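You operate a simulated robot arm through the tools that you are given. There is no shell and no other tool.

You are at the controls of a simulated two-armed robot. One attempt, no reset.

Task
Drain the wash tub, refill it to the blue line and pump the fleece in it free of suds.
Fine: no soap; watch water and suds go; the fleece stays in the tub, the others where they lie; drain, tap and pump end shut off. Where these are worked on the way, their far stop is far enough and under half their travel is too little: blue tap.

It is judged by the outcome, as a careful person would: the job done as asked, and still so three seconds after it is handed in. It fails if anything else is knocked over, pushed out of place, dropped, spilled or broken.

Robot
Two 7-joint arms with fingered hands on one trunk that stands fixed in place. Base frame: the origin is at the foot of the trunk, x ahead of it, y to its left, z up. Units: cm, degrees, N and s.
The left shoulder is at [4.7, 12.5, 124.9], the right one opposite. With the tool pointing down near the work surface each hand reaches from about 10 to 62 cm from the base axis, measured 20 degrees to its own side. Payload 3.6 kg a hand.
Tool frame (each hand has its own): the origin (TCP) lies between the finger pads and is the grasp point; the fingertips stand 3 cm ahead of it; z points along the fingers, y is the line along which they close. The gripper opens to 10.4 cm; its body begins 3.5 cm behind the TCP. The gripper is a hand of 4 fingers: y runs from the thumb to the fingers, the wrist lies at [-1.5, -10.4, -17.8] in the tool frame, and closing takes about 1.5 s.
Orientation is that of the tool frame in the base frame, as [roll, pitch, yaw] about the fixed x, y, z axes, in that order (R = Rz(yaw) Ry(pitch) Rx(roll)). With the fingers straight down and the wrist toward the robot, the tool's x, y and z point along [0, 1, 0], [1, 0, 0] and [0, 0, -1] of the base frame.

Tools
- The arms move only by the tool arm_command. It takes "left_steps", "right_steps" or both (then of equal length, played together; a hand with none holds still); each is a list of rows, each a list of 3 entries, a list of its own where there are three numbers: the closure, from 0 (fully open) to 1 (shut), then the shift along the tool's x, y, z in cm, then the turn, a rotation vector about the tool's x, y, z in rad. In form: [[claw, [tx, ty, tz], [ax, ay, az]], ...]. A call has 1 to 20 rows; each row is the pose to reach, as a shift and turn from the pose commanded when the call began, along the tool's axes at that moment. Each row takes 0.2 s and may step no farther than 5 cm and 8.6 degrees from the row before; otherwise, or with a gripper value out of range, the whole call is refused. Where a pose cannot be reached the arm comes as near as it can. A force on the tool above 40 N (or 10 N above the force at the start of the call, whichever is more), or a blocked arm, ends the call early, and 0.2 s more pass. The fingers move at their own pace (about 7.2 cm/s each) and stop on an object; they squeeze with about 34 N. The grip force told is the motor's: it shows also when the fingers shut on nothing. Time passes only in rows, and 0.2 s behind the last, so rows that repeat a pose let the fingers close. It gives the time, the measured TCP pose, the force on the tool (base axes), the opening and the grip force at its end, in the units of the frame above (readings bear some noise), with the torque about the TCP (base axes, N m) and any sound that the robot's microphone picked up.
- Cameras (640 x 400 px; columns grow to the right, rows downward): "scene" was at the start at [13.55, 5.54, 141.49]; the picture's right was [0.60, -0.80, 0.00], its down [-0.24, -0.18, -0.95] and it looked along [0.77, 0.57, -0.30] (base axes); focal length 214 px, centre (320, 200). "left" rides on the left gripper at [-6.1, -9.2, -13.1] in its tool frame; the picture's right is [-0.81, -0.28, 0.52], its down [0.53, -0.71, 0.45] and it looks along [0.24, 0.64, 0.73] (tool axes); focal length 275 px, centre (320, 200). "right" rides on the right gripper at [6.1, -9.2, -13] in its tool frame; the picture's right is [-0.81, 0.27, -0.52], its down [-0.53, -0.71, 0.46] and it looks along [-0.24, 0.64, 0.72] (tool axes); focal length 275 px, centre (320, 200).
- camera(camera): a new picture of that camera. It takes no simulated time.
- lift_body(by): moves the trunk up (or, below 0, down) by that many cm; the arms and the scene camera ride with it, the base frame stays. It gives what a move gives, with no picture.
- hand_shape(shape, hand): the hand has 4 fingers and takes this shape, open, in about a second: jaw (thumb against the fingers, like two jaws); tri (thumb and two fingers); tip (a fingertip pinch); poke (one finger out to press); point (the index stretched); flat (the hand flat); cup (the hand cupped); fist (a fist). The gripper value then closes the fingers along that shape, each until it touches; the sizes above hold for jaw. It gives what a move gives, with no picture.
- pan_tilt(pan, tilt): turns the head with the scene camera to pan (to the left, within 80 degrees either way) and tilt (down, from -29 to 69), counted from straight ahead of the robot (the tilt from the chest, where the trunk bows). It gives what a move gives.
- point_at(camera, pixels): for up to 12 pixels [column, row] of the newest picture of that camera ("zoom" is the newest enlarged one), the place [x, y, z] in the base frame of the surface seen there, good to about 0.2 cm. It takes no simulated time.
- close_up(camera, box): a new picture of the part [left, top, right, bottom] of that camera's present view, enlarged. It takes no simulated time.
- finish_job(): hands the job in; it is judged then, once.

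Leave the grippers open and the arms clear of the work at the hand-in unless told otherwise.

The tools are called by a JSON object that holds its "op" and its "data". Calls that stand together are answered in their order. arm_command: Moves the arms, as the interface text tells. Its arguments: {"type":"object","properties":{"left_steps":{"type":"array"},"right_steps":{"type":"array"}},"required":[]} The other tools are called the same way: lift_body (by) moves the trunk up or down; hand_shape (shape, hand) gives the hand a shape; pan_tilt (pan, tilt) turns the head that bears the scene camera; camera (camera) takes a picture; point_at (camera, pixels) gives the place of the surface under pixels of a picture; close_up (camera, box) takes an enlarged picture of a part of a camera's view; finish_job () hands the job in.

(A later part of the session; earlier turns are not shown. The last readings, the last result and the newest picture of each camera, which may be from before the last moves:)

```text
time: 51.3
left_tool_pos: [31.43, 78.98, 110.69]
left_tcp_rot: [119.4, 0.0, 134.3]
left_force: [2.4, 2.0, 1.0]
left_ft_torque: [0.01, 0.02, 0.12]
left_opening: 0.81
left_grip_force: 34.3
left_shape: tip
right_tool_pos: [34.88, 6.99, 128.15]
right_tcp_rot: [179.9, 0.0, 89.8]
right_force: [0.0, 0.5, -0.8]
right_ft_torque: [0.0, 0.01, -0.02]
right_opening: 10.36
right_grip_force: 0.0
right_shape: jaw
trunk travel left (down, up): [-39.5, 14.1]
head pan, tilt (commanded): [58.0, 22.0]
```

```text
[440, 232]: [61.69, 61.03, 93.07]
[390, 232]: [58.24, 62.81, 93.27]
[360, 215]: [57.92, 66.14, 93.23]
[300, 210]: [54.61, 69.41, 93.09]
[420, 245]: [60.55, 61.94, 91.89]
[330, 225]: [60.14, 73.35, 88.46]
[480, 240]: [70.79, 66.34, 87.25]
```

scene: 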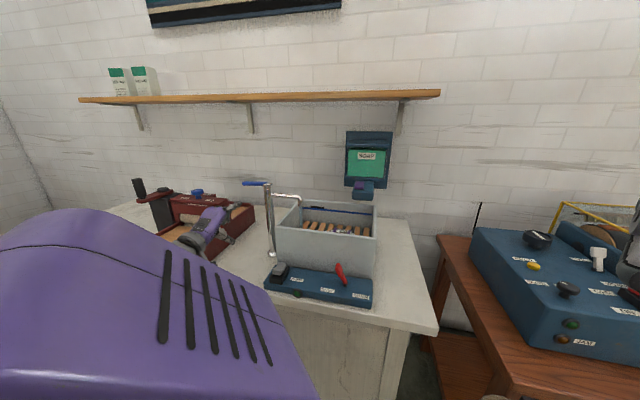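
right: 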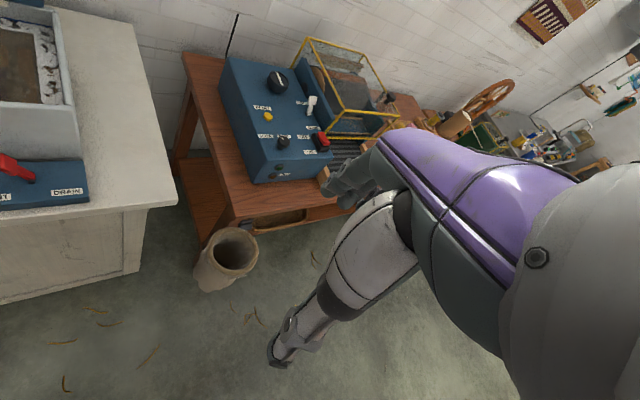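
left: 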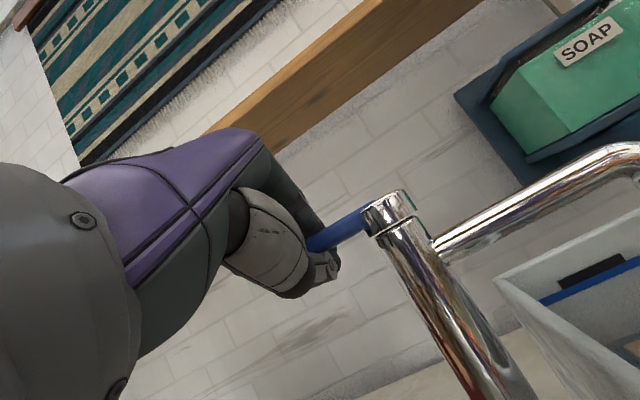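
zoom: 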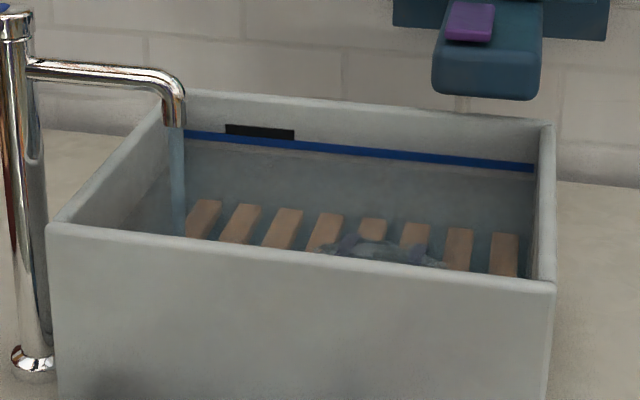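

Level ≈93.15 at t=51.3; the line is 94.0–94.8. I'll hold 0.8 s more and then swing the pinched lever back along its arc to shut.

{"op": "arm_command", "data": {"left_steps": [[1, [0, 0, 0], [0, 0, 0]], [1, [0, 0, 0], [0, 0, 0]], [1, [0, 0, 0], [0, 0, 0]], [1, [-0.17, -0.62, -1.11], [0, 0, 0]], [1, [-0.66, -1.2, -2.13], [0, 0, 0]], [1, [-1.43, -1.7, -3.01], [0, 0, 0]], [1, [-2.45, -2.08, -3.69], [0, 0, 0]], [1, [-3.63, -2.32, -4.12], [0, 0, 0]], [1, [-4.9, -2.4, -4.27], [0, 0, 0]], [1, [-5.3, -2.4, -4.25], [0, 0, 0]], [1, [-5.3, -2.4, -4.25], [0, 0, 0]]]}}

{"op": "close_up", "data": {"camera": "scene", "box": [200, 150, 320, 240]}}

{"op": "close_up", "data": {"camera": "scene", "box": [270, 180, 390, 260]}}

{"op": "point_at", "data": {"camera": "zoom", "pixels": [[440, 232], [390, 225], [360, 215], [300, 200], [420, 215], [330, 225]]}}

```text
time: 53.5
left_tool_pos: [30.32, 73.14, 110.28]
left_tcp_rot: [120.0, 0.0, 136.1]
left_force: [-10.1, 28.0, -1.9]
left_ft_torque: [0.37, -0.74, 0.94]
left_opening: 1.1
left_grip_force: 34.4
left_shape: tip
right_tool_pos: [35.11, 6.95, 128.11]
right_tcp_rot: [-179.9, 0.1, 89.8]
right_force: [0.6, -0.4, -0.2]
right_ft_torque: [0.01, 0.04, 0.01]
right_opening: 10.36
right_grip_force: 0.0
right_shape: jaw
trunk travel left (down, up): [-39.5, 14.1]
head pan, tilt (commanded): [58.0, 22.0]
stopped in row 10 (left hand): the force on the tool passed its limit at 42 N (the readings are from after the stop); the commanded pose is now the measured one
```

```text
4.44 times, centred on (260, 195) of scene
```

zoom: 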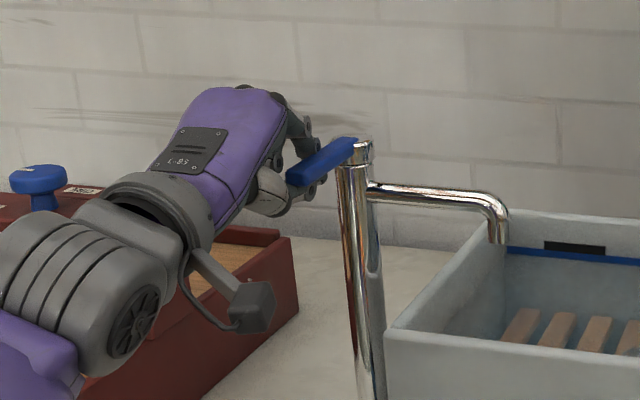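

```text
5.00 times, centred on (330, 220) of scene
```

zoom: 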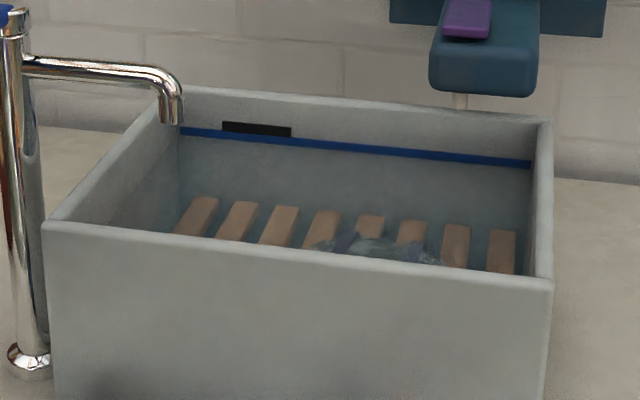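

```text
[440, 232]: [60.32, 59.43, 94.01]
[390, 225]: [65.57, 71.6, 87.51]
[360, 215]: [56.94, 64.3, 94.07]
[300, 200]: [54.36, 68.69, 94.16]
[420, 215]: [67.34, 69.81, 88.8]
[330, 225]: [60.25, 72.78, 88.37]
```

Lever back at its shut stop, and the flow has ceased; water ≈94.1. I'll open the fingers in place, then retreat straight back.

{"op": "arm_command", "data": {"left_steps": [[0.5, [0, 0, 0], [0, 0, 0]], [0, [0, 0, 0], [0, 0, 0]], [0, [0, 0, 0], [0, 0, 0]], [0, [0, 0, 0], [0, 0, 0]], [0, [0, 0, 0], [0, 0, 0]], [0, [0, 0, 0], [0, 0, 0]], [0, [0, 0, 0], [0, 0, 0]]]}}

{"op": "close_up", "data": {"camera": "scene", "box": [200, 150, 320, 240]}}

{"op": "close_up", "data": {"camera": "scene", "box": [295, 190, 375, 240]}}

{"op": "point_at", "data": {"camera": "zoom", "pixels": [[300, 100], [300, 108], [300, 115], [300, 125], [300, 140], [300, 155], [300, 170], [450, 190], [230, 130], [520, 150]]}}

```text
time: 55.0
left_tool_pos: [30.74, 72.52, 110.55]
left_tcp_rot: [119.7, 0.0, 135.5]
left_force: [-0.1, 0.5, 0.3]
left_ft_torque: [0.01, -0.01, 0.0]
left_opening: 10.33
left_grip_force: 0.1
left_shape: tip
right_tool_pos: [34.85, 6.89, 128.09]
right_tcp_rot: [-179.9, -0.1, 89.9]
right_force: [-0.1, -0.6, -0.3]
right_ft_torque: [-0.01, 0.01, 0.01]
right_opening: 10.38
right_grip_force: 0.1
right_shape: jaw
trunk travel left (down, up): [-39.5, 14.1]
head pan, tilt (commanded): [58.0, 22.0]
```

```text
4.44 times, centred on (260, 195) of scene
```

zoom: 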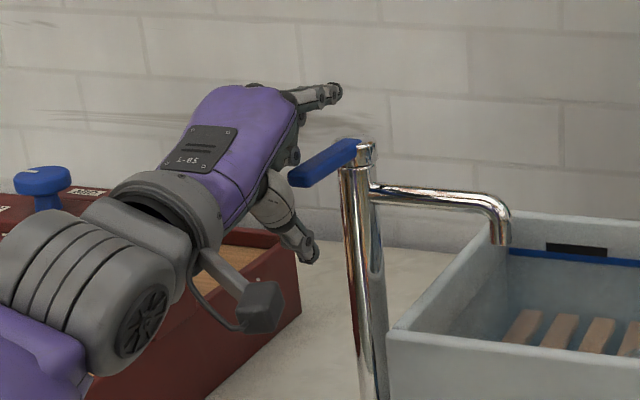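

```text
8.00 times, centred on (335, 215) of scene
```

zoom: 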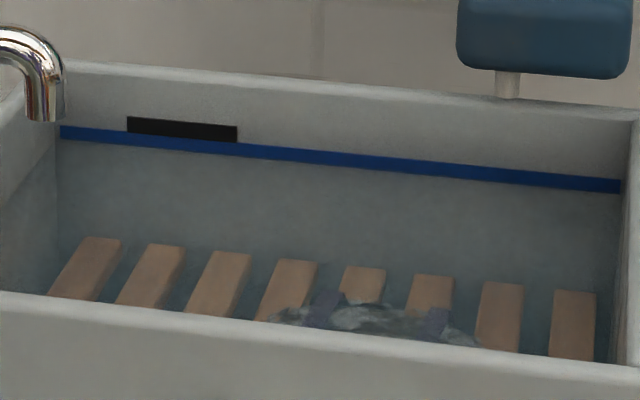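

```text
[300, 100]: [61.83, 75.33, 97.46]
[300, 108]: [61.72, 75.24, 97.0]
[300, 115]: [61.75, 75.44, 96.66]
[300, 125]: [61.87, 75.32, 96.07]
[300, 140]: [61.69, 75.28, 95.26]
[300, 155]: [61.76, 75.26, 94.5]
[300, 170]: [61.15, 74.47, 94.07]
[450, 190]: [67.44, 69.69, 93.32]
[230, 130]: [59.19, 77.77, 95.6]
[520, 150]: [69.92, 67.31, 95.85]
```

The water meets only the line's lower edge (94.07 vs line 94.1–94.9). The hand is still around the lever, so I'll give a short top-up: pinch, open to about 60°, and swing back shut.

{"op": "arm_command", "data": {"left_steps": [[0.5, [0, 0, 0], [0, 0, 0]], [1, [0, 0, 0], [0, 0, 0]], [1, [0, 0, 0], [0, 0, 0]], [1, [0, 0, 0], [0, 0, 0]], [1, [0, 0, 0], [0, 0, 0]], [1, [0, 0, 0], [0, 0, 0]], [1, [0, 0, 0], [0, 0, 0]], [1, [1.68, 0.15, 0.26], [0, 0, 0]], [1, [3.15, 0.56, 1.0], [0, 0, 0]], [1, [4.24, 1.2, 2.13], [0, 0, 0]], [1, [4.24, 1.2, 2.13], [0, 0, 0]], [1, [3.15, 0.56, 1.0], [0, 0, 0]], [1, [1.68, 0.15, 0.26], [0, 0, 0]], [1, [0, 0, 0], [0, 0, 0]], [1, [-0.9, 0, 0], [0, 0, 0]], [1, [-1.3, 0, 0], [0, 0, 0]]]}}

{"op": "close_up", "data": {"camera": "scene", "box": [200, 150, 320, 240]}}

{"op": "close_up", "data": {"camera": "scene", "box": [295, 190, 375, 240]}}

{"op": "point_at", "data": {"camera": "zoom", "pixels": [[300, 140], [300, 155], [300, 170], [350, 215], [450, 215], [230, 190], [520, 240], [200, 240]]}}

```text
time: 58.2
left_tool_pos: [30.37, 73.05, 110.05]
left_tcp_rot: [120.7, 0.1, 137.2]
left_force: [-15.6, 19.7, -10.0]
left_ft_torque: [-0.03, 0.06, 0.25]
left_opening: 1.71
left_grip_force: 33.7
left_shape: tip
right_tool_pos: [34.92, 7.01, 128.05]
right_tcp_rot: [-179.9, 0.0, 89.8]
right_force: [0.5, 0.0, 0.3]
right_ft_torque: [0.06, 0.03, 0.02]
right_opening: 10.38
right_grip_force: 0.1
right_shape: jaw
trunk travel left (down, up): [-39.5, 14.1]
head pan, tilt (commanded): [58.0, 22.0]
stopped in row 15 (left hand): the force on the tool passed its limit at 43 N (the readings are from after the stop); the commanded pose is now the measured one
```

```text
4.44 times, centred on (260, 195) of scene
```

zoom: 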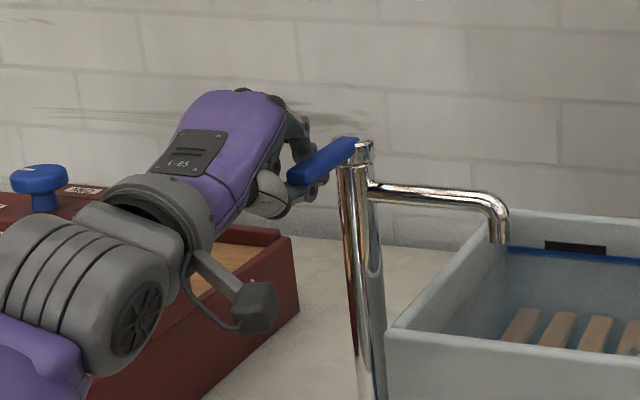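

```text
8.00 times, centred on (335, 215) of scene
```

zoom: 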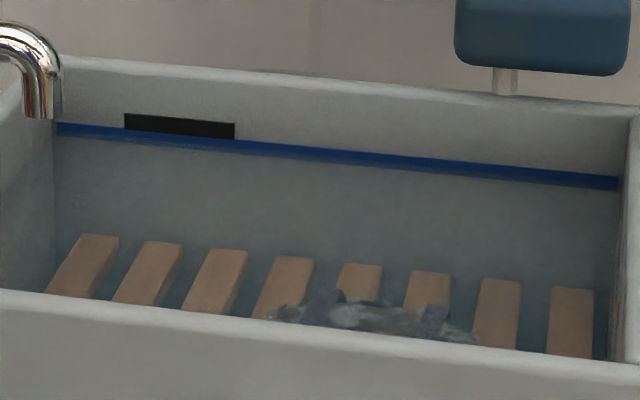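

```text
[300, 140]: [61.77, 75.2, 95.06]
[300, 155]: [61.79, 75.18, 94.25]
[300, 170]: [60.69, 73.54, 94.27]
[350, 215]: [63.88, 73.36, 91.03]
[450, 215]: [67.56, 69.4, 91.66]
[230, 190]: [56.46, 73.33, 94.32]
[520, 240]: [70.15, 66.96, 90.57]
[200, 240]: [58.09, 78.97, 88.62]
```

The water now stands within the blue line (≈94.3, half the stripe submerged) and the stream has stopped with the lever at its shut stop. I'll open the fingers in place and retreat straight back.

{"op": "arm_command", "data": {"left_steps": [[0.5, [0, 0, 0], [0, 0, 0]], [0, [0, 0, 0], [0, 0, 0]], [0, [0, 0, 0], [0, 0, 0]], [0, [0, 0, 0], [0, 0, 0]], [0, [0, 0, 0], [0, 0, 0]], [0, [0, 0, 0], [0, 0, 0]], [0, [0, 0, 0], [0, 0, 0]], [0, [0, -1.2, -2.2], [0, 0, 0]], [0, [0, -2.9, -5.2], [0, 0, 0]], [0, [0, -4.9, -8.7], [0, 0, 0]], [0, [0, -6.3, -11.3], [0, 0, 0]]]}}

{"op": "camera", "data": {"camera": "scene"}}

{"op": "close_up", "data": {"camera": "scene", "box": [200, 150, 320, 240]}}

{"op": "close_up", "data": {"camera": "scene", "box": [295, 190, 375, 240]}}

{"op": "point_at", "data": {"camera": "zoom", "pixels": [[300, 145], [300, 155], [300, 162], [300, 175], [230, 190], [350, 200], [450, 220]]}}

```text
time: 60.6
left_tool_pos: [21.7, 63.24, 110.82]
left_tcp_rot: [120.1, 0.0, 136.5]
left_force: [-0.3, -0.2, 0.4]
left_ft_torque: [-0.01, -0.02, 0.03]
left_opening: 10.35
left_grip_force: 0.1
left_shape: tip
right_tool_pos: [34.84, 6.85, 128.16]
right_tcp_rot: [180.0, 0.1, 89.9]
right_force: [-0.8, 0.0, 0.8]
right_ft_torque: [0.01, 0.0, -0.03]
right_opening: 10.37
right_grip_force: 0.1
right_shape: jaw
trunk travel left (down, up): [-39.5, 14.1]
head pan, tilt (commanded): [58.0, 22.0]
```

```text
taken
```

scene: 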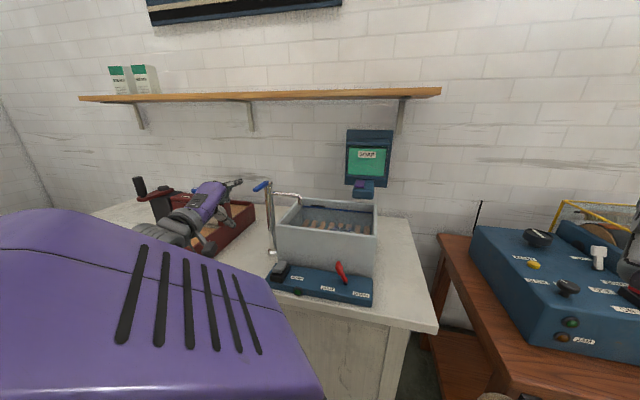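

```text
4.44 times, centred on (260, 195) of scene
```

zoom: 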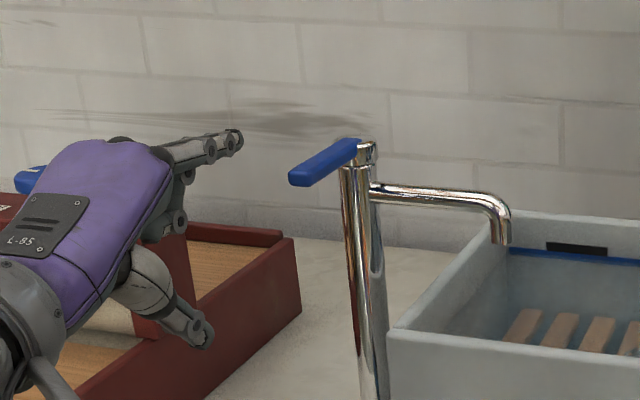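

```text
8.00 times, centred on (335, 215) of scene
```

zoom: 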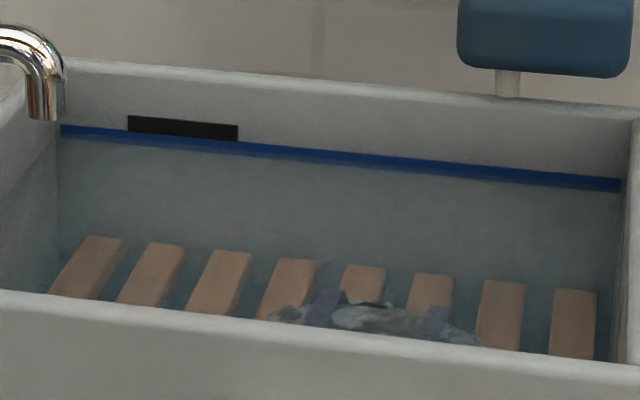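

```text
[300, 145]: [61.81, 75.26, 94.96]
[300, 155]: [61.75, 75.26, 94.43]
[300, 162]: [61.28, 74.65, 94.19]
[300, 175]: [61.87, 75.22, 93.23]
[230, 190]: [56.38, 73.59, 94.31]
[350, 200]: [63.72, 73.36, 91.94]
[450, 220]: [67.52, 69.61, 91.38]
```

Tap is shut, water in the stripe. Next the pump rocker: zoom on it at scene (275,275).

{"op": "close_up", "data": {"camera": "scene", "box": [258, 250, 338, 300]}}

{"op": "point_at", "data": {"camera": "zoom", "pixels": [[155, 120], [200, 105], [130, 150], [180, 150], [145, 175], [195, 140], [120, 205], [190, 195], [220, 190], [150, 100], [205, 160]]}}

```text
8.00 times, centred on (298, 275) of scene
```

zoom: 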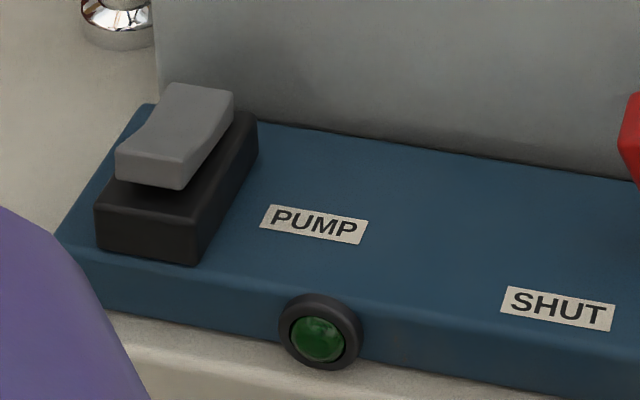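

```text
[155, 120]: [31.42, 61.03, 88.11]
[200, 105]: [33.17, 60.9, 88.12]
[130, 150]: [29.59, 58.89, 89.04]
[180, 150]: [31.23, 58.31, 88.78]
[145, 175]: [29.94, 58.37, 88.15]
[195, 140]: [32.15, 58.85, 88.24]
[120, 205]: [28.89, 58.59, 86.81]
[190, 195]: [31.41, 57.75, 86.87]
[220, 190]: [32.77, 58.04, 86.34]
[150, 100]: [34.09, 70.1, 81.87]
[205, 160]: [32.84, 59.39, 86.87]
```

The rocker is tipped: its front end (v≈62.5, z≈89) is raised, the back end low. So pressing the front end should switch the pump on. I'll set the poke shape, then hover the fingertip above the front end.

{"op": "hand_shape", "data": {"hand": "left", "shape": "poke"}}

{"op": "arm_command", "data": {"left_steps": [[0, [-1.45, -2.0, 1.4], [0.0873, -0.004, 0.002]], [0, [-2.9, -4.0, 2.9], [0.1745, -0.008, 0.004]], [0, [-4.35, -6.0, 4.3], [0.2618, -0.012, 0.006]], [0, [-5.8, -8.1, 5.7], [0.3491, -0.016, 0.009]], [0, [-7.25, -10.1, 7.2], [0.4363, -0.02, 0.011]], [0, [-8.7, -12.1, 8.6], [0.5236, -0.023, 0.013]], [0, [-8.7, -12.1, 8.6], [0.5236, -0.023, 0.013]]]}}

{"op": "camera", "data": {"camera": "left"}}

{"op": "camera", "data": {"camera": "scene"}}

```text
time: 61.5
left_tool_pos: [21.8, 63.28, 110.66]
left_tcp_rot: [119.9, 0.1, 136.5]
left_force: [-0.2, 0.3, 0.0]
left_ft_torque: [0.0, 0.0, 0.02]
left_opening: 0.01
left_grip_force: 0.0
left_shape: poke
right_tool_pos: [34.94, 6.89, 128.06]
right_tcp_rot: [-180.0, -0.1, 89.9]
right_force: [0.2, -0.5, 0.0]
right_ft_torque: [0.0, -0.03, -0.01]
right_opening: 10.38
right_grip_force: 0.0
right_shape: jaw
trunk travel left (down, up): [-39.5, 14.1]
head pan, tilt (commanded): [58.0, 22.0]
```

```text
time: 63.1
left_tool_pos: [28.91, 58.48, 95.92]
left_tcp_rot: [149.9, 0.4, 135.0]
left_force: [0.4, 0.2, 0.6]
left_ft_torque: [0.03, -0.03, 0.01]
left_opening: 0.0
left_grip_force: 0.0
left_shape: poke
right_tool_pos: [34.78, 6.95, 128.1]
right_tcp_rot: [-180.0, 0.0, 89.8]
right_force: [0.0, 0.3, 0.3]
right_ft_torque: [0.01, 0.01, -0.02]
right_opening: 10.36
right_grip_force: 0.1
right_shape: jaw
trunk travel left (down, up): [-39.5, 14.1]
head pan, tilt (commanded): [58.0, 22.0]
```

```text
taken
```

left: 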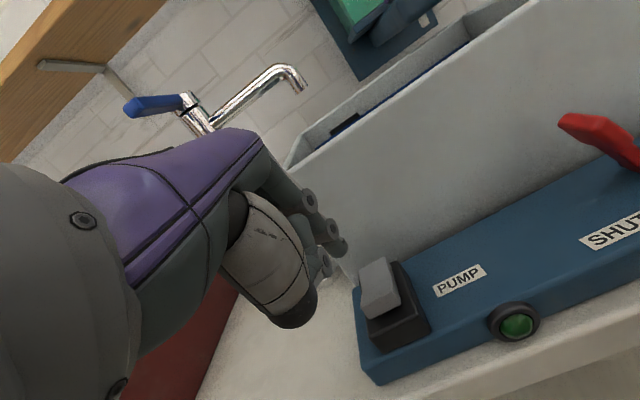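

```text
taken
```

scene: 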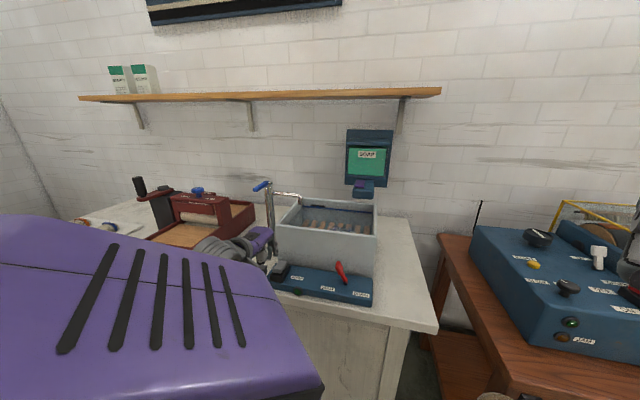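

The finger hovers near the rocker. I'll measure fingertip (343,247) and rocker corners from the left camera.

{"op": "close_up", "data": {"camera": "left", "box": [290, 200, 450, 360]}}

{"op": "point_at", "data": {"camera": "zoom", "pixels": [[210, 190], [200, 215], [300, 260], [360, 235], [395, 330], [310, 350], [350, 300], [330, 270], [350, 350], [400, 290]]}}

```text
2.50 times, centred on (370, 280) of left
```

zoom: 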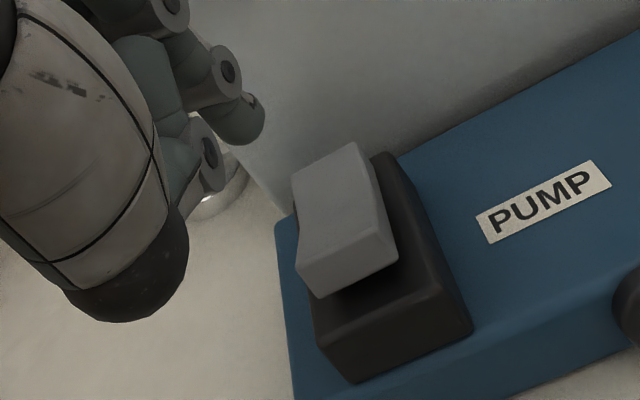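

```text
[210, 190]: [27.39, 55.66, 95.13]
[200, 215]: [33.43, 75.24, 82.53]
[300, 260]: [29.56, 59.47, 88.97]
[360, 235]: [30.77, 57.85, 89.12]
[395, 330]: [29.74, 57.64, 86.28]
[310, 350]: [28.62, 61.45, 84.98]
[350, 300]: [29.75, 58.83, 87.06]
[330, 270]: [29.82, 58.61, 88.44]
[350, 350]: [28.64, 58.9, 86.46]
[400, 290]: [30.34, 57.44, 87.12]
```

Fingertip is over the front end (u≈−20.2, v≈63, rocker top z≈89.1). I'll press straight down in small steps, with the force limit as guard.

{"op": "arm_command", "data": {"left_steps": [[0, [0, -1.0, 1.73], [0, 0, 0]], [0, [0, -1.9, 3.3], [0, 0, 0]], [0, [0, -2.2, 3.8], [0, 0, 0]], [0, [0, -2.45, 4.25], [0, 0, 0]], [0, [0, -2.7, 4.68], [0, 0, 0]], [0, [0, -2.9, 5.02], [0, 0, 0]]]}}

{"op": "camera", "data": {"camera": "left"}}

{"op": "close_up", "data": {"camera": "scene", "box": [238, 220, 338, 300]}}

```text
time: 64.5
left_tool_pos: [29.02, 58.24, 90.94]
left_tcp_rot: [148.8, 0.2, 135.0]
left_force: [-8.0, 2.6, 39.9]
left_ft_torque: [0.66, -0.03, 0.15]
left_opening: 0.01
left_grip_force: 0.1
left_shape: poke
right_tool_pos: [34.7, 6.64, 128.15]
right_tcp_rot: [179.9, -0.1, 89.9]
right_force: [-0.3, 0.7, 0.0]
right_ft_torque: [-0.02, 0.02, 0.02]
right_opening: 10.34
right_grip_force: 0.0
right_shape: jaw
trunk travel left (down, up): [-39.5, 14.1]
head pan, tilt (commanded): [58.0, 22.0]
```

```text
taken
```

left: 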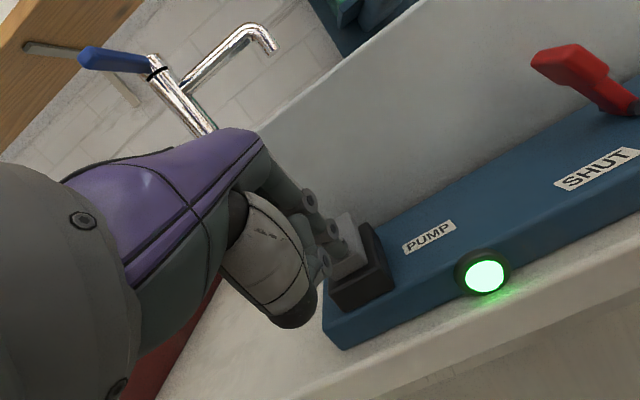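

```text
5.00 times, centred on (288, 260) of scene
```

zoom: 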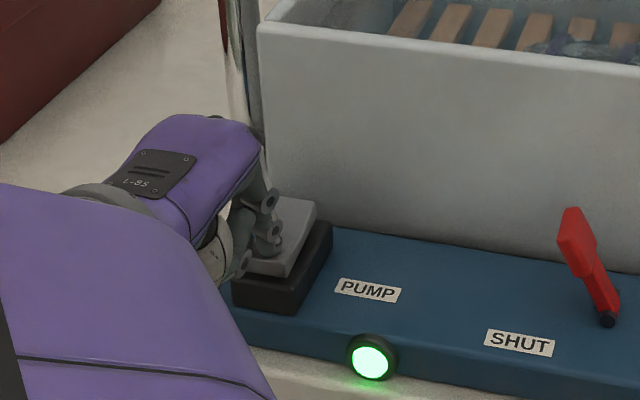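

The green lamp is lit: the pump is on. I'll lift the finger 5 cm and check that the lamp stays lit.

{"op": "arm_command", "data": {"left_steps": [[0, [0, 0.5, -0.87], [0, 0, 0]], [0, [0, 1.5, -2.6], [0, 0, 0]], [0, [0, 3.0, -5.2], [0, 0, 0]]]}}

{"op": "close_up", "data": {"camera": "scene", "box": [238, 220, 338, 300]}}

{"op": "close_up", "data": {"camera": "scene", "box": [270, 180, 390, 260]}}

{"op": "camera", "data": {"camera": "left"}}

```text
time: 65.3
left_tool_pos: [28.94, 58.38, 95.99]
left_tcp_rot: [150.2, 0.5, 135.1]
left_force: [0.9, 0.3, 0.0]
left_ft_torque: [-0.01, 0.0, -0.03]
left_opening: 0.01
left_grip_force: 0.1
left_shape: poke
right_tool_pos: [34.88, 6.98, 128.15]
right_tcp_rot: [-179.9, 0.0, 89.9]
right_force: [-0.5, 0.4, -0.5]
right_ft_torque: [0.02, 0.01, 0.0]
right_opening: 10.39
right_grip_force: 0.0
right_shape: jaw
trunk travel left (down, up): [-39.5, 14.1]
head pan, tilt (commanded): [58.0, 22.0]
```

```text
5.00 times, centred on (288, 260) of scene
```

zoom: 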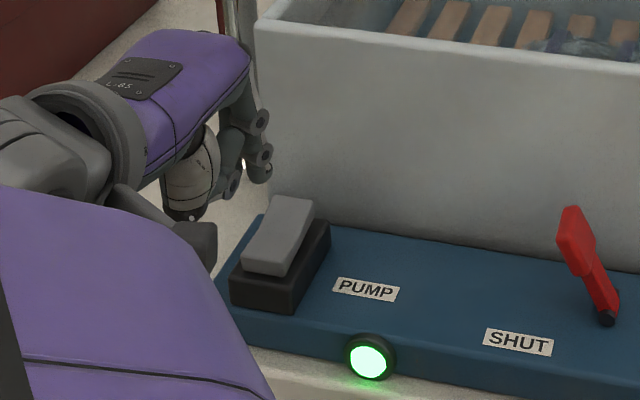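

```text
5.00 times, centred on (330, 220) of scene
```

zoom: 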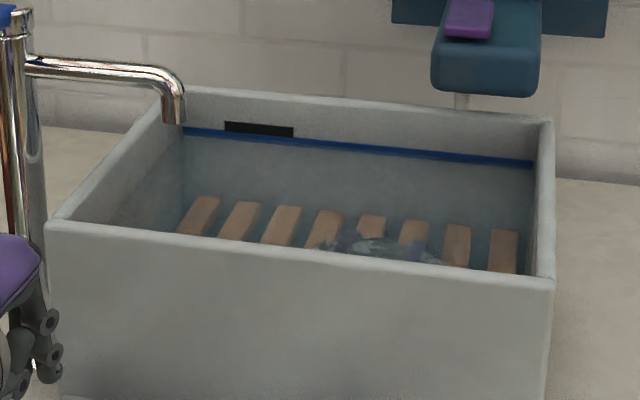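

```text
taken
```

left: 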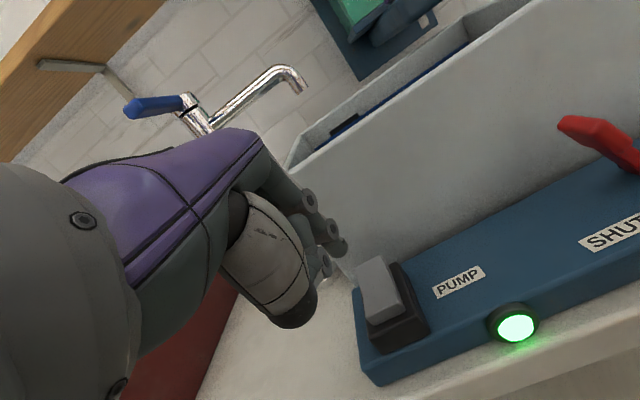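

The lamp stays lit with the finger off. I'll check the rocker's front height now, and watch the fleece: hold 2 s and zoom in.

{"op": "point_at", "data": {"camera": "left", "pixels": [[365, 300], [385, 295], [375, 265], [362, 275], [380, 310]]}}

{"op": "arm_command", "data": {"left_steps": [[0, [0, 0, 0], [0, 0, 0]], [0, [0, 0, 0], [0, 0, 0]], [0, [0, 0, 0], [0, 0, 0]], [0, [0, 0, 0], [0, 0, 0]], [0, [0, 0, 0], [0, 0, 0]], [0, [0, 0, 0], [0, 0, 0]], [0, [0, 0, 0], [0, 0, 0]], [0, [0, 0, 0], [0, 0, 0]], [0, [0, 0, 0], [0, 0, 0]], [0, [0, 0, 0], [0, 0, 0]]]}}

{"op": "close_up", "data": {"camera": "scene", "box": [300, 200, 380, 250]}}

{"op": "close_up", "data": {"camera": "scene", "box": [238, 220, 338, 300]}}

```text
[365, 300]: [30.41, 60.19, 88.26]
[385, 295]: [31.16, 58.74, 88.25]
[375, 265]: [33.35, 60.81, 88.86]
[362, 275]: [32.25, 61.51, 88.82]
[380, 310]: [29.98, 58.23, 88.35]
```

```text
time: 67.5
left_tool_pos: [29.07, 58.38, 96.18]
left_tcp_rot: [150.0, 0.5, 135.0]
left_force: [-0.8, 0.4, 0.5]
left_ft_torque: [-0.02, 0.0, 0.02]
left_opening: 0.02
left_grip_force: 0.0
left_shape: poke
right_tool_pos: [35.02, 6.9, 128.03]
right_tcp_rot: [-180.0, 0.0, 89.9]
right_force: [0.6, 0.3, -0.7]
right_ft_torque: [0.01, 0.0, -0.01]
right_opening: 10.37
right_grip_force: 0.1
right_shape: jaw
trunk travel left (down, up): [-39.5, 14.1]
head pan, tilt (commanded): [58.0, 22.0]
```

```text
8.00 times, centred on (340, 225) of scene
```

zoom: 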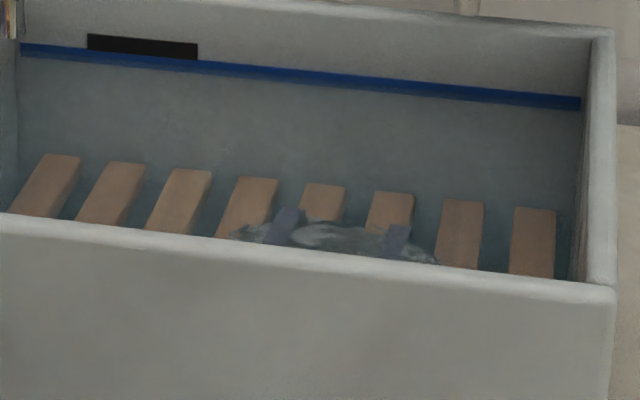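

```text
5.00 times, centred on (288, 260) of scene
```

zoom: 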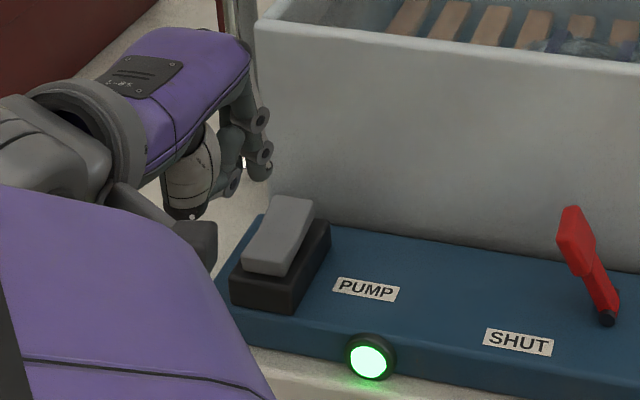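

The rocker has latched: front end now down (88.35), back end up (88.85), so the back end is the OFF side. To see the fleece better I'll raise the trunk 14 cm while the pump runs (the hand rises freely in front of the tub).

{"op": "lift_body", "data": {"by": 14}}

{"op": "pan_tilt", "data": {"pan": 50, "tilt": 32}}

{"op": "camera", "data": {"camera": "scene"}}

```text
time: 69.2
left_tool_pos: [29.0, 58.26, 110.04]
left_tcp_rot: [150.0, 0.4, 135.0]
left_force: [-0.9, -0.1, 0.4]
left_ft_torque: [0.01, -0.03, -0.01]
left_opening: 0.02
left_grip_force: 0.1
left_shape: poke
right_tool_pos: [34.93, 6.89, 142.02]
right_tcp_rot: [-179.9, 0.1, 90.0]
right_force: [-0.1, -0.3, -0.7]
right_ft_torque: [0.0, -0.01, 0.0]
right_opening: 10.35
right_grip_force: 0.0
right_shape: jaw
trunk travel left (down, up): [-53.5, 0.1]
head pan, tilt (commanded): [58.0, 22.0]
```

```text
time: 69.9
left_tool_pos: [29.0, 58.17, 110.15]
left_tcp_rot: [150.0, 0.4, 135.0]
left_force: [-0.2, 0.3, -0.1]
left_ft_torque: [0.02, 0.01, -0.01]
left_opening: 0.0
left_grip_force: 0.1
left_shape: poke
right_tool_pos: [34.91, 6.92, 142.19]
right_tcp_rot: [-179.9, 0.1, 89.9]
right_force: [0.0, 0.4, -0.8]
right_ft_torque: [0.0, 0.02, 0.02]
right_opening: 10.35
right_grip_force: 0.1
right_shape: jaw
trunk travel left (down, up): [-53.5, 0.1]
head pan, tilt (commanded): [50.0, 32.0]
```

```text
taken
```

scene: 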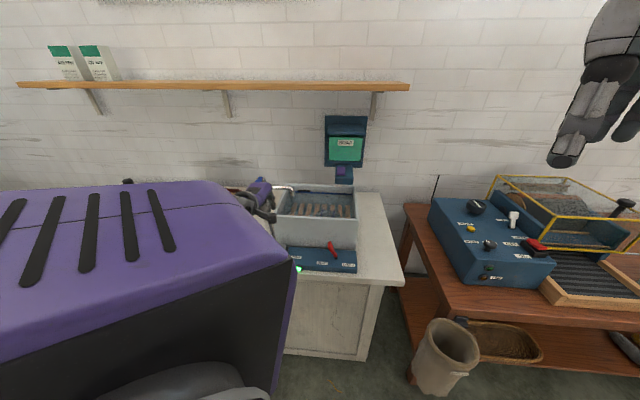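

I'll zoom in on the tub (270–365, 175–250) to judge the suds on the fleece.

{"op": "close_up", "data": {"camera": "scene", "box": [275, 178, 365, 235]}}

{"op": "camera", "data": {"camera": "left"}}

```text
7.02 times, centred on (320, 206) of scene
```

zoom: 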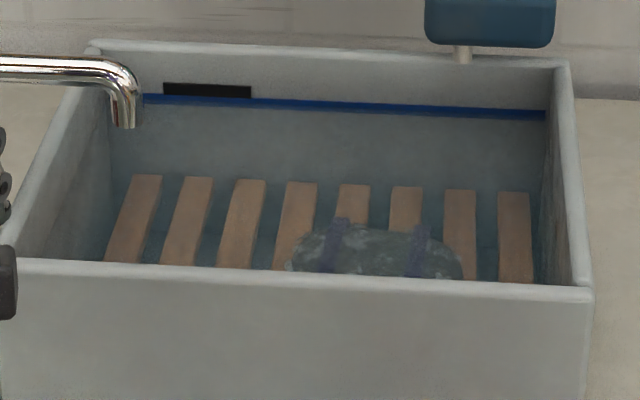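

```text
taken
```

left: 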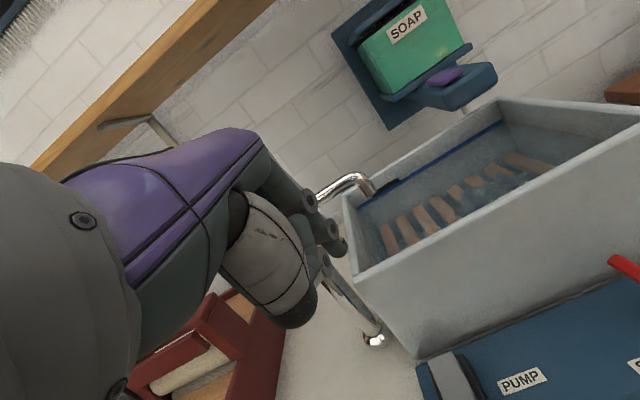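

The fleece's white suds have shrunk to faint patches (at 300,240; 390,245; 450,260). I'll let the pump run 4 s more and look again.

{"op": "arm_command", "data": {"left_steps": [[0, [0, 0, 0], [0, 0, 0]], [0, [0, 0, 0], [0, 0, 0]], [0, [0, 0, 0], [0, 0, 0]], [0, [0, 0, 0], [0, 0, 0]], [0, [0, 0, 0], [0, 0, 0]], [0, [0, 0, 0], [0, 0, 0]], [0, [0, 0, 0], [0, 0, 0]], [0, [0, 0, 0], [0, 0, 0]], [0, [0, 0, 0], [0, 0, 0]], [0, [0, 0, 0], [0, 0, 0]], [0, [0, 0, 0], [0, 0, 0]], [0, [0, 0, 0], [0, 0, 0]], [0, [0, 0, 0], [0, 0, 0]], [0, [0, 0, 0], [0, 0, 0]], [0, [0, 0, 0], [0, 0, 0]], [0, [0, 0, 0], [0, 0, 0]], [0, [0, 0, 0], [0, 0, 0]], [0, [0, 0, 0], [0, 0, 0]], [0, [0, 0, 0], [0, 0, 0]]]}}

{"op": "close_up", "data": {"camera": "scene", "box": [275, 178, 365, 235]}}

{"op": "close_up", "data": {"camera": "scene", "box": [305, 200, 349, 224]}}

```text
time: 73.9
left_tool_pos: [28.95, 58.35, 110.21]
left_tcp_rot: [149.9, 0.4, 135.1]
left_force: [0.2, 0.5, 0.3]
left_ft_torque: [0.01, -0.01, -0.01]
left_opening: 0.01
left_grip_force: 0.1
left_shape: poke
right_tool_pos: [35.03, 6.9, 141.97]
right_tcp_rot: [180.0, 0.0, 90.0]
right_force: [0.2, 0.1, -0.3]
right_ft_torque: [-0.01, 0.0, -0.02]
right_opening: 10.38
right_grip_force: 0.0
right_shape: jaw
trunk travel left (down, up): [-53.5, 0.1]
head pan, tilt (commanded): [50.0, 32.0]
```

```text
7.02 times, centred on (320, 206) of scene
```

zoom: 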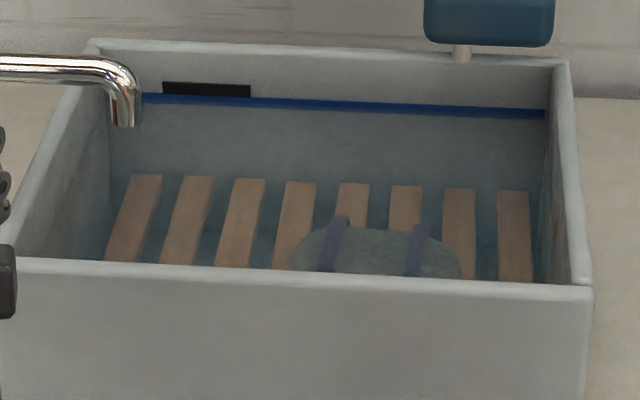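

```text
14.55 times, centred on (327, 212) of scene
```

zoom: 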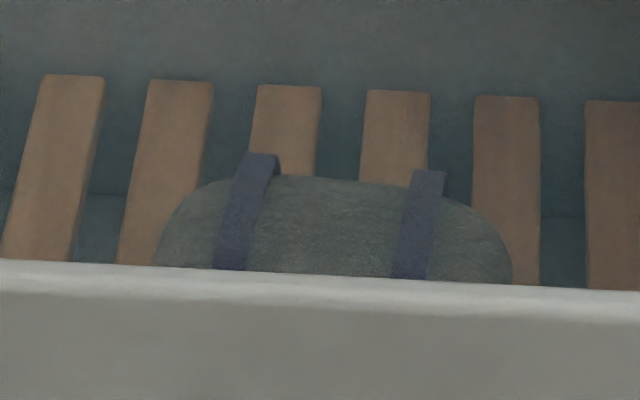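

The visible part of the fleece is now plain grey with no white. To check the near side hidden by the rim, I'll swing the hand camera over: shift right 10 cm, forward 4 and tilt the hand to point down (well above the rim).

{"op": "arm_command", "data": {"left_steps": [[0, [-2.5, 1.1, 0.07], [0.1309, 0, 0]], [0, [-5.0, 2.2, 0.14], [0.2618, 0, 0]], [0, [-7.5, 3.3, 0.2], [0.3927, 0, 0]], [0, [-10.0, 4.46, 0.27], [0.5236, 0, 0]], [0, [-10.0, 4.46, 0.27], [0.5236, 0, 0]]]}}

{"op": "camera", "data": {"camera": "left"}}

{"op": "close_up", "data": {"camera": "scene", "box": [275, 178, 365, 235]}}

```text
time: 75.1
left_tool_pos: [38.9, 54.04, 112.39]
left_tcp_rot: [-180.0, 0.5, 135.0]
left_force: [-0.5, -0.5, 0.7]
left_ft_torque: [0.01, -0.01, -0.01]
left_opening: 0.0
left_grip_force: 0.1
left_shape: poke
right_tool_pos: [34.72, 6.9, 142.1]
right_tcp_rot: [180.0, 0.0, 89.8]
right_force: [0.3, -0.5, 0.5]
right_ft_torque: [0.0, -0.01, -0.03]
right_opening: 10.35
right_grip_force: 0.1
right_shape: jaw
trunk travel left (down, up): [-53.5, 0.1]
head pan, tilt (commanded): [50.0, 32.0]
```

```text
taken
```

left: 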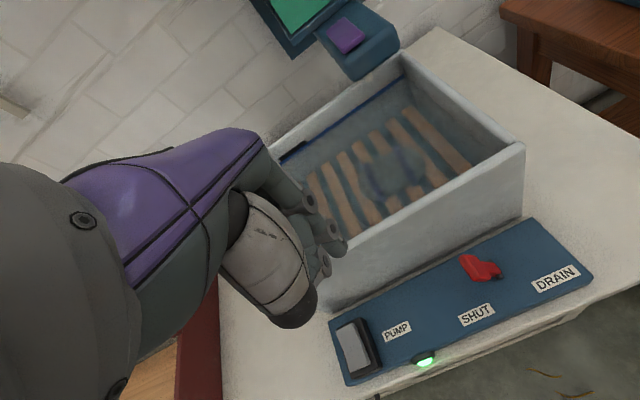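

```text
7.02 times, centred on (320, 206) of scene
```

zoom: 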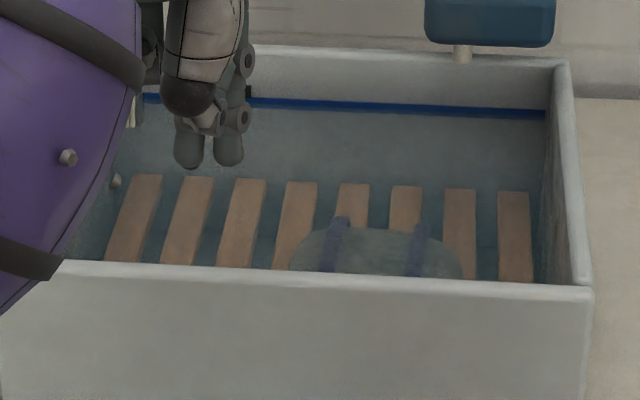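

Excellent view from the hand camera of the whole tub, panel and lamp. I'll enlarge the fleece (330–460, 100–220).

{"op": "close_up", "data": {"camera": "left", "box": [290, 60, 530, 210]}}

{"op": "close_up", "data": {"camera": "left", "box": [345, 130, 441, 200]}}

```text
2.67 times, centred on (410, 135) of left
```

zoom: 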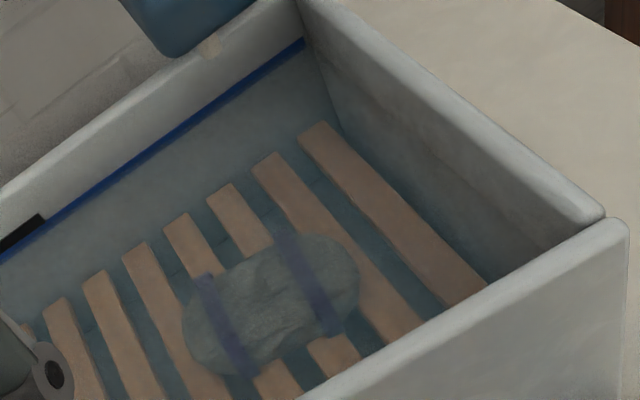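

```text
5.71 times, centred on (393, 165) of left
```

zoom: 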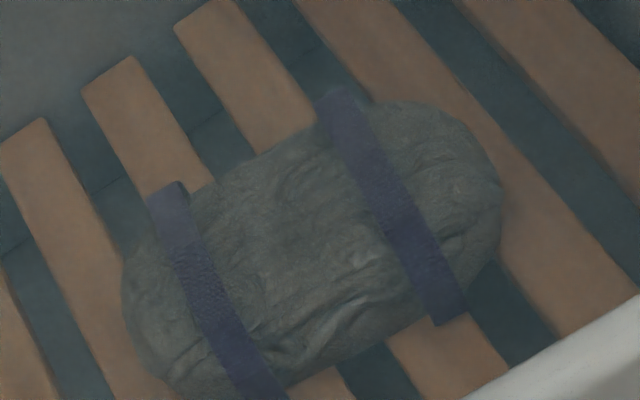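

Almost all clean; a faint lighter crease remains around (360,300). I'll let the pump run 2 s more and compare.

{"op": "arm_command", "data": {"left_steps": [[0, [0, 0, 0], [0, 0, 0]], [0, [0, 0, 0], [0, 0, 0]], [0, [0, 0, 0], [0, 0, 0]], [0, [0, 0, 0], [0, 0, 0]], [0, [0, 0, 0], [0, 0, 0]], [0, [0, 0, 0], [0, 0, 0]], [0, [0, 0, 0], [0, 0, 0]], [0, [0, 0, 0], [0, 0, 0]], [0, [0, 0, 0], [0, 0, 0]], [0, [0, 0, 0], [0, 0, 0]]]}}

{"op": "close_up", "data": {"camera": "left", "box": [345, 130, 441, 200]}}

{"op": "close_up", "data": {"camera": "left", "box": [260, 60, 360, 210]}}

{"op": "camera", "data": {"camera": "left"}}

```text
time: 77.3
left_tool_pos: [38.98, 54.01, 112.22]
left_tcp_rot: [-180.0, 0.5, 135.0]
left_force: [0.1, -0.2, 0.1]
left_ft_torque: [0.03, -0.02, 0.03]
left_opening: 0.0
left_grip_force: 0.2
left_shape: poke
right_tool_pos: [34.87, 6.9, 142.11]
right_tcp_rot: [-180.0, 0.0, 89.8]
right_force: [1.2, 0.1, 0.2]
right_ft_torque: [0.07, -0.04, 0.01]
right_opening: 10.38
right_grip_force: 0.0
right_shape: jaw
trunk travel left (down, up): [-53.5, 0.1]
head pan, tilt (commanded): [50.0, 32.0]
```

```text
5.71 times, centred on (393, 165) of left
```

zoom: 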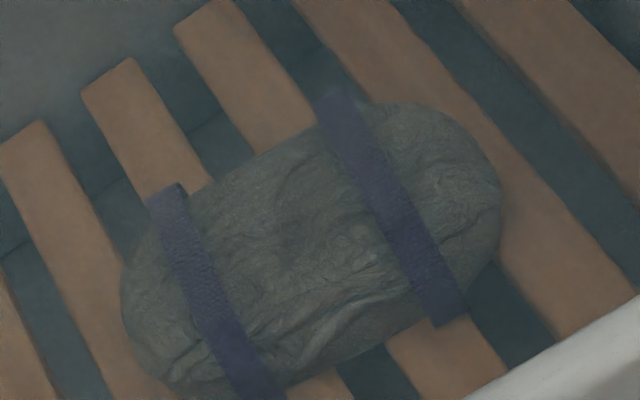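

```text
2.67 times, centred on (310, 135) of left
```

zoom: 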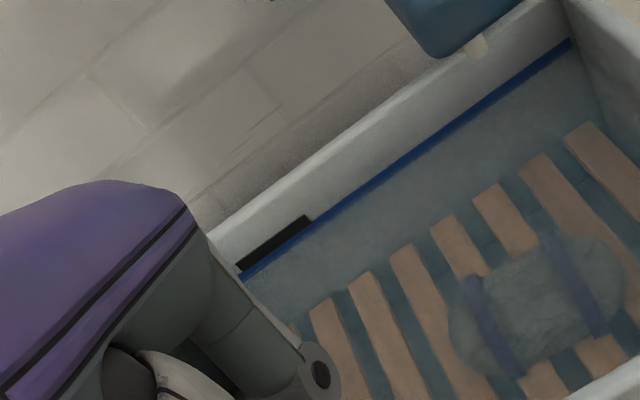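

```text
taken
```

left: 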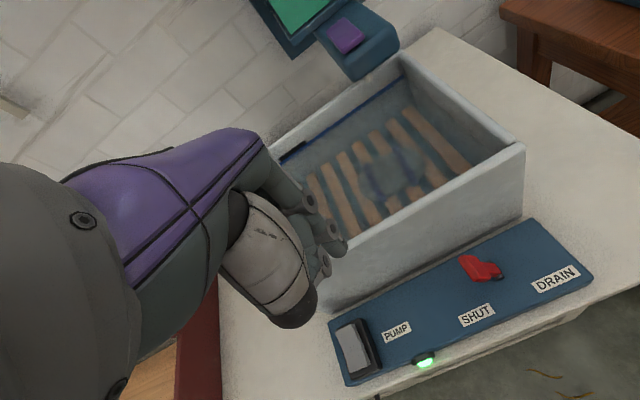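

The fleece is clean all over. Now to switch the pump off: move the finger back over the rocker's back end (u≈−20.2, v≈66.2), hovering at TCP z≈96 with 30° tilt.

{"op": "arm_command", "data": {"left_steps": [[0, [3.5, -0.5, 0], [-0.1309, 0, 0]], [0, [7.0, -0.9, 1.0], [-0.2618, 0, 0]], [0, [10.3, -1.05, 3.5], [-0.3927, 0, 0]], [0, [10.3, -1.05, 7.5], [-0.5236, 0, 0]], [0, [10.3, -1.05, 12.0], [-0.5236, 0, 0]], [0, [10.3, -1.05, 16.0], [-0.5236, 0, 0]], [0, [10.3, -1.05, 16.0], [-0.5236, 0, 0]]]}}

{"op": "camera", "data": {"camera": "left"}}

{"op": "camera", "data": {"camera": "scene"}}

```text
time: 78.9
left_tool_pos: [31.16, 60.64, 96.18]
left_tcp_rot: [150.0, 0.4, 135.0]
left_force: [0.0, 0.0, -0.1]
left_ft_torque: [-0.02, -0.04, -0.02]
left_opening: 0.0
left_grip_force: 0.1
left_shape: poke
right_tool_pos: [34.91, 6.88, 142.07]
right_tcp_rot: [179.9, 0.1, 89.8]
right_force: [0.6, 0.0, -0.1]
right_ft_torque: [0.0, -0.02, 0.01]
right_opening: 10.34
right_grip_force: 0.0
right_shape: jaw
trunk travel left (down, up): [-53.5, 0.1]
head pan, tilt (commanded): [50.0, 32.0]
```

```text
taken
```

left: 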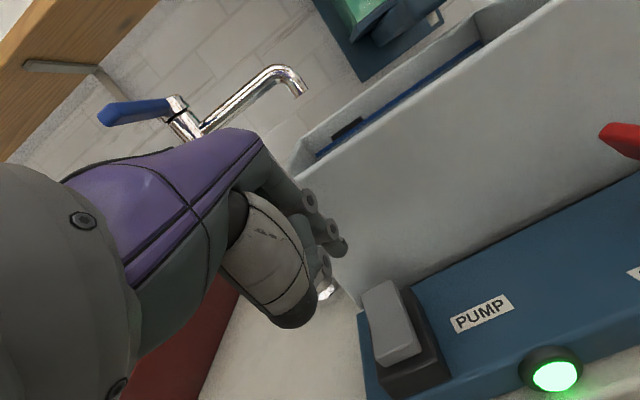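

```text
taken
```

scene: 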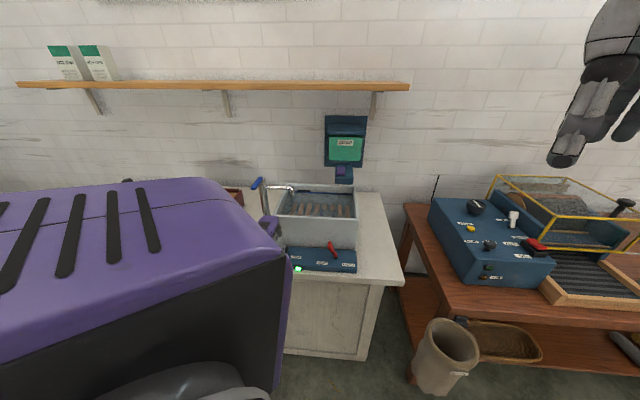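

Tip should be over the back end; I'll confirm with rocker corner positions: (366,297), (390,284), (418,352).

{"op": "point_at", "data": {"camera": "left", "pixels": [[368, 298], [388, 287], [380, 310], [400, 335], [412, 350], [343, 248]]}}

```text
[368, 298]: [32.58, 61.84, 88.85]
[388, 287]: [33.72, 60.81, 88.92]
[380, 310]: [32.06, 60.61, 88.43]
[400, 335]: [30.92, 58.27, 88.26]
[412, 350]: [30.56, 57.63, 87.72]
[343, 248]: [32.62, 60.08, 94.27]
```

Back edge is at v≈66.8–67, z≈88.9; tip is right over it. Pressing down in small steps to switch off.

{"op": "arm_command", "data": {"left_steps": [[0, [0, -0.83, 1.83], [0, 0, 0]], [0, [0, -1.73, 3.4], [0, 0, 0]], [0, [0, -2.08, 4.0], [0, 0, 0]], [0, [0, -2.33, 4.43], [0, 0, 0]], [0, [0, -2.58, 4.86], [0, 0, 0]], [0, [0, -2.78, 5.2], [0, 0, 0]]]}}

{"op": "camera", "data": {"camera": "left"}}

```text
time: 80.3
left_tool_pos: [31.15, 60.67, 90.94]
left_tcp_rot: [149.1, 0.4, 135.1]
left_force: [-6.6, -0.1, 26.3]
left_ft_torque: [0.29, 0.0, 0.07]
left_opening: 0.01
left_grip_force: 0.0
left_shape: poke
right_tool_pos: [34.81, 6.81, 142.3]
right_tcp_rot: [179.8, -0.1, 90.0]
right_force: [0.8, 0.7, 0.0]
right_ft_torque: [0.0, -0.02, -0.02]
right_opening: 10.37
right_grip_force: 0.1
right_shape: jaw
trunk travel left (down, up): [-53.5, 0.1]
head pan, tilt (commanded): [50.0, 32.0]
```

```text
taken
```

left: 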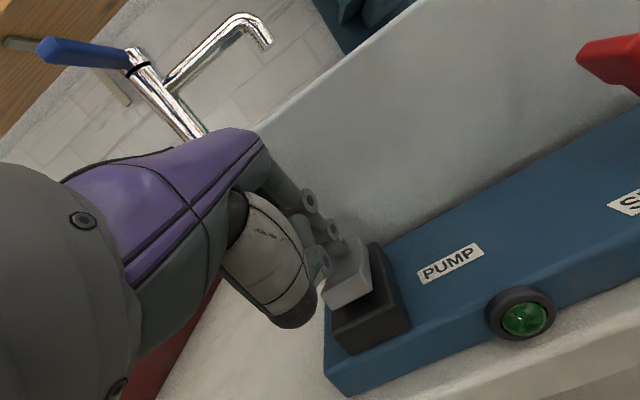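

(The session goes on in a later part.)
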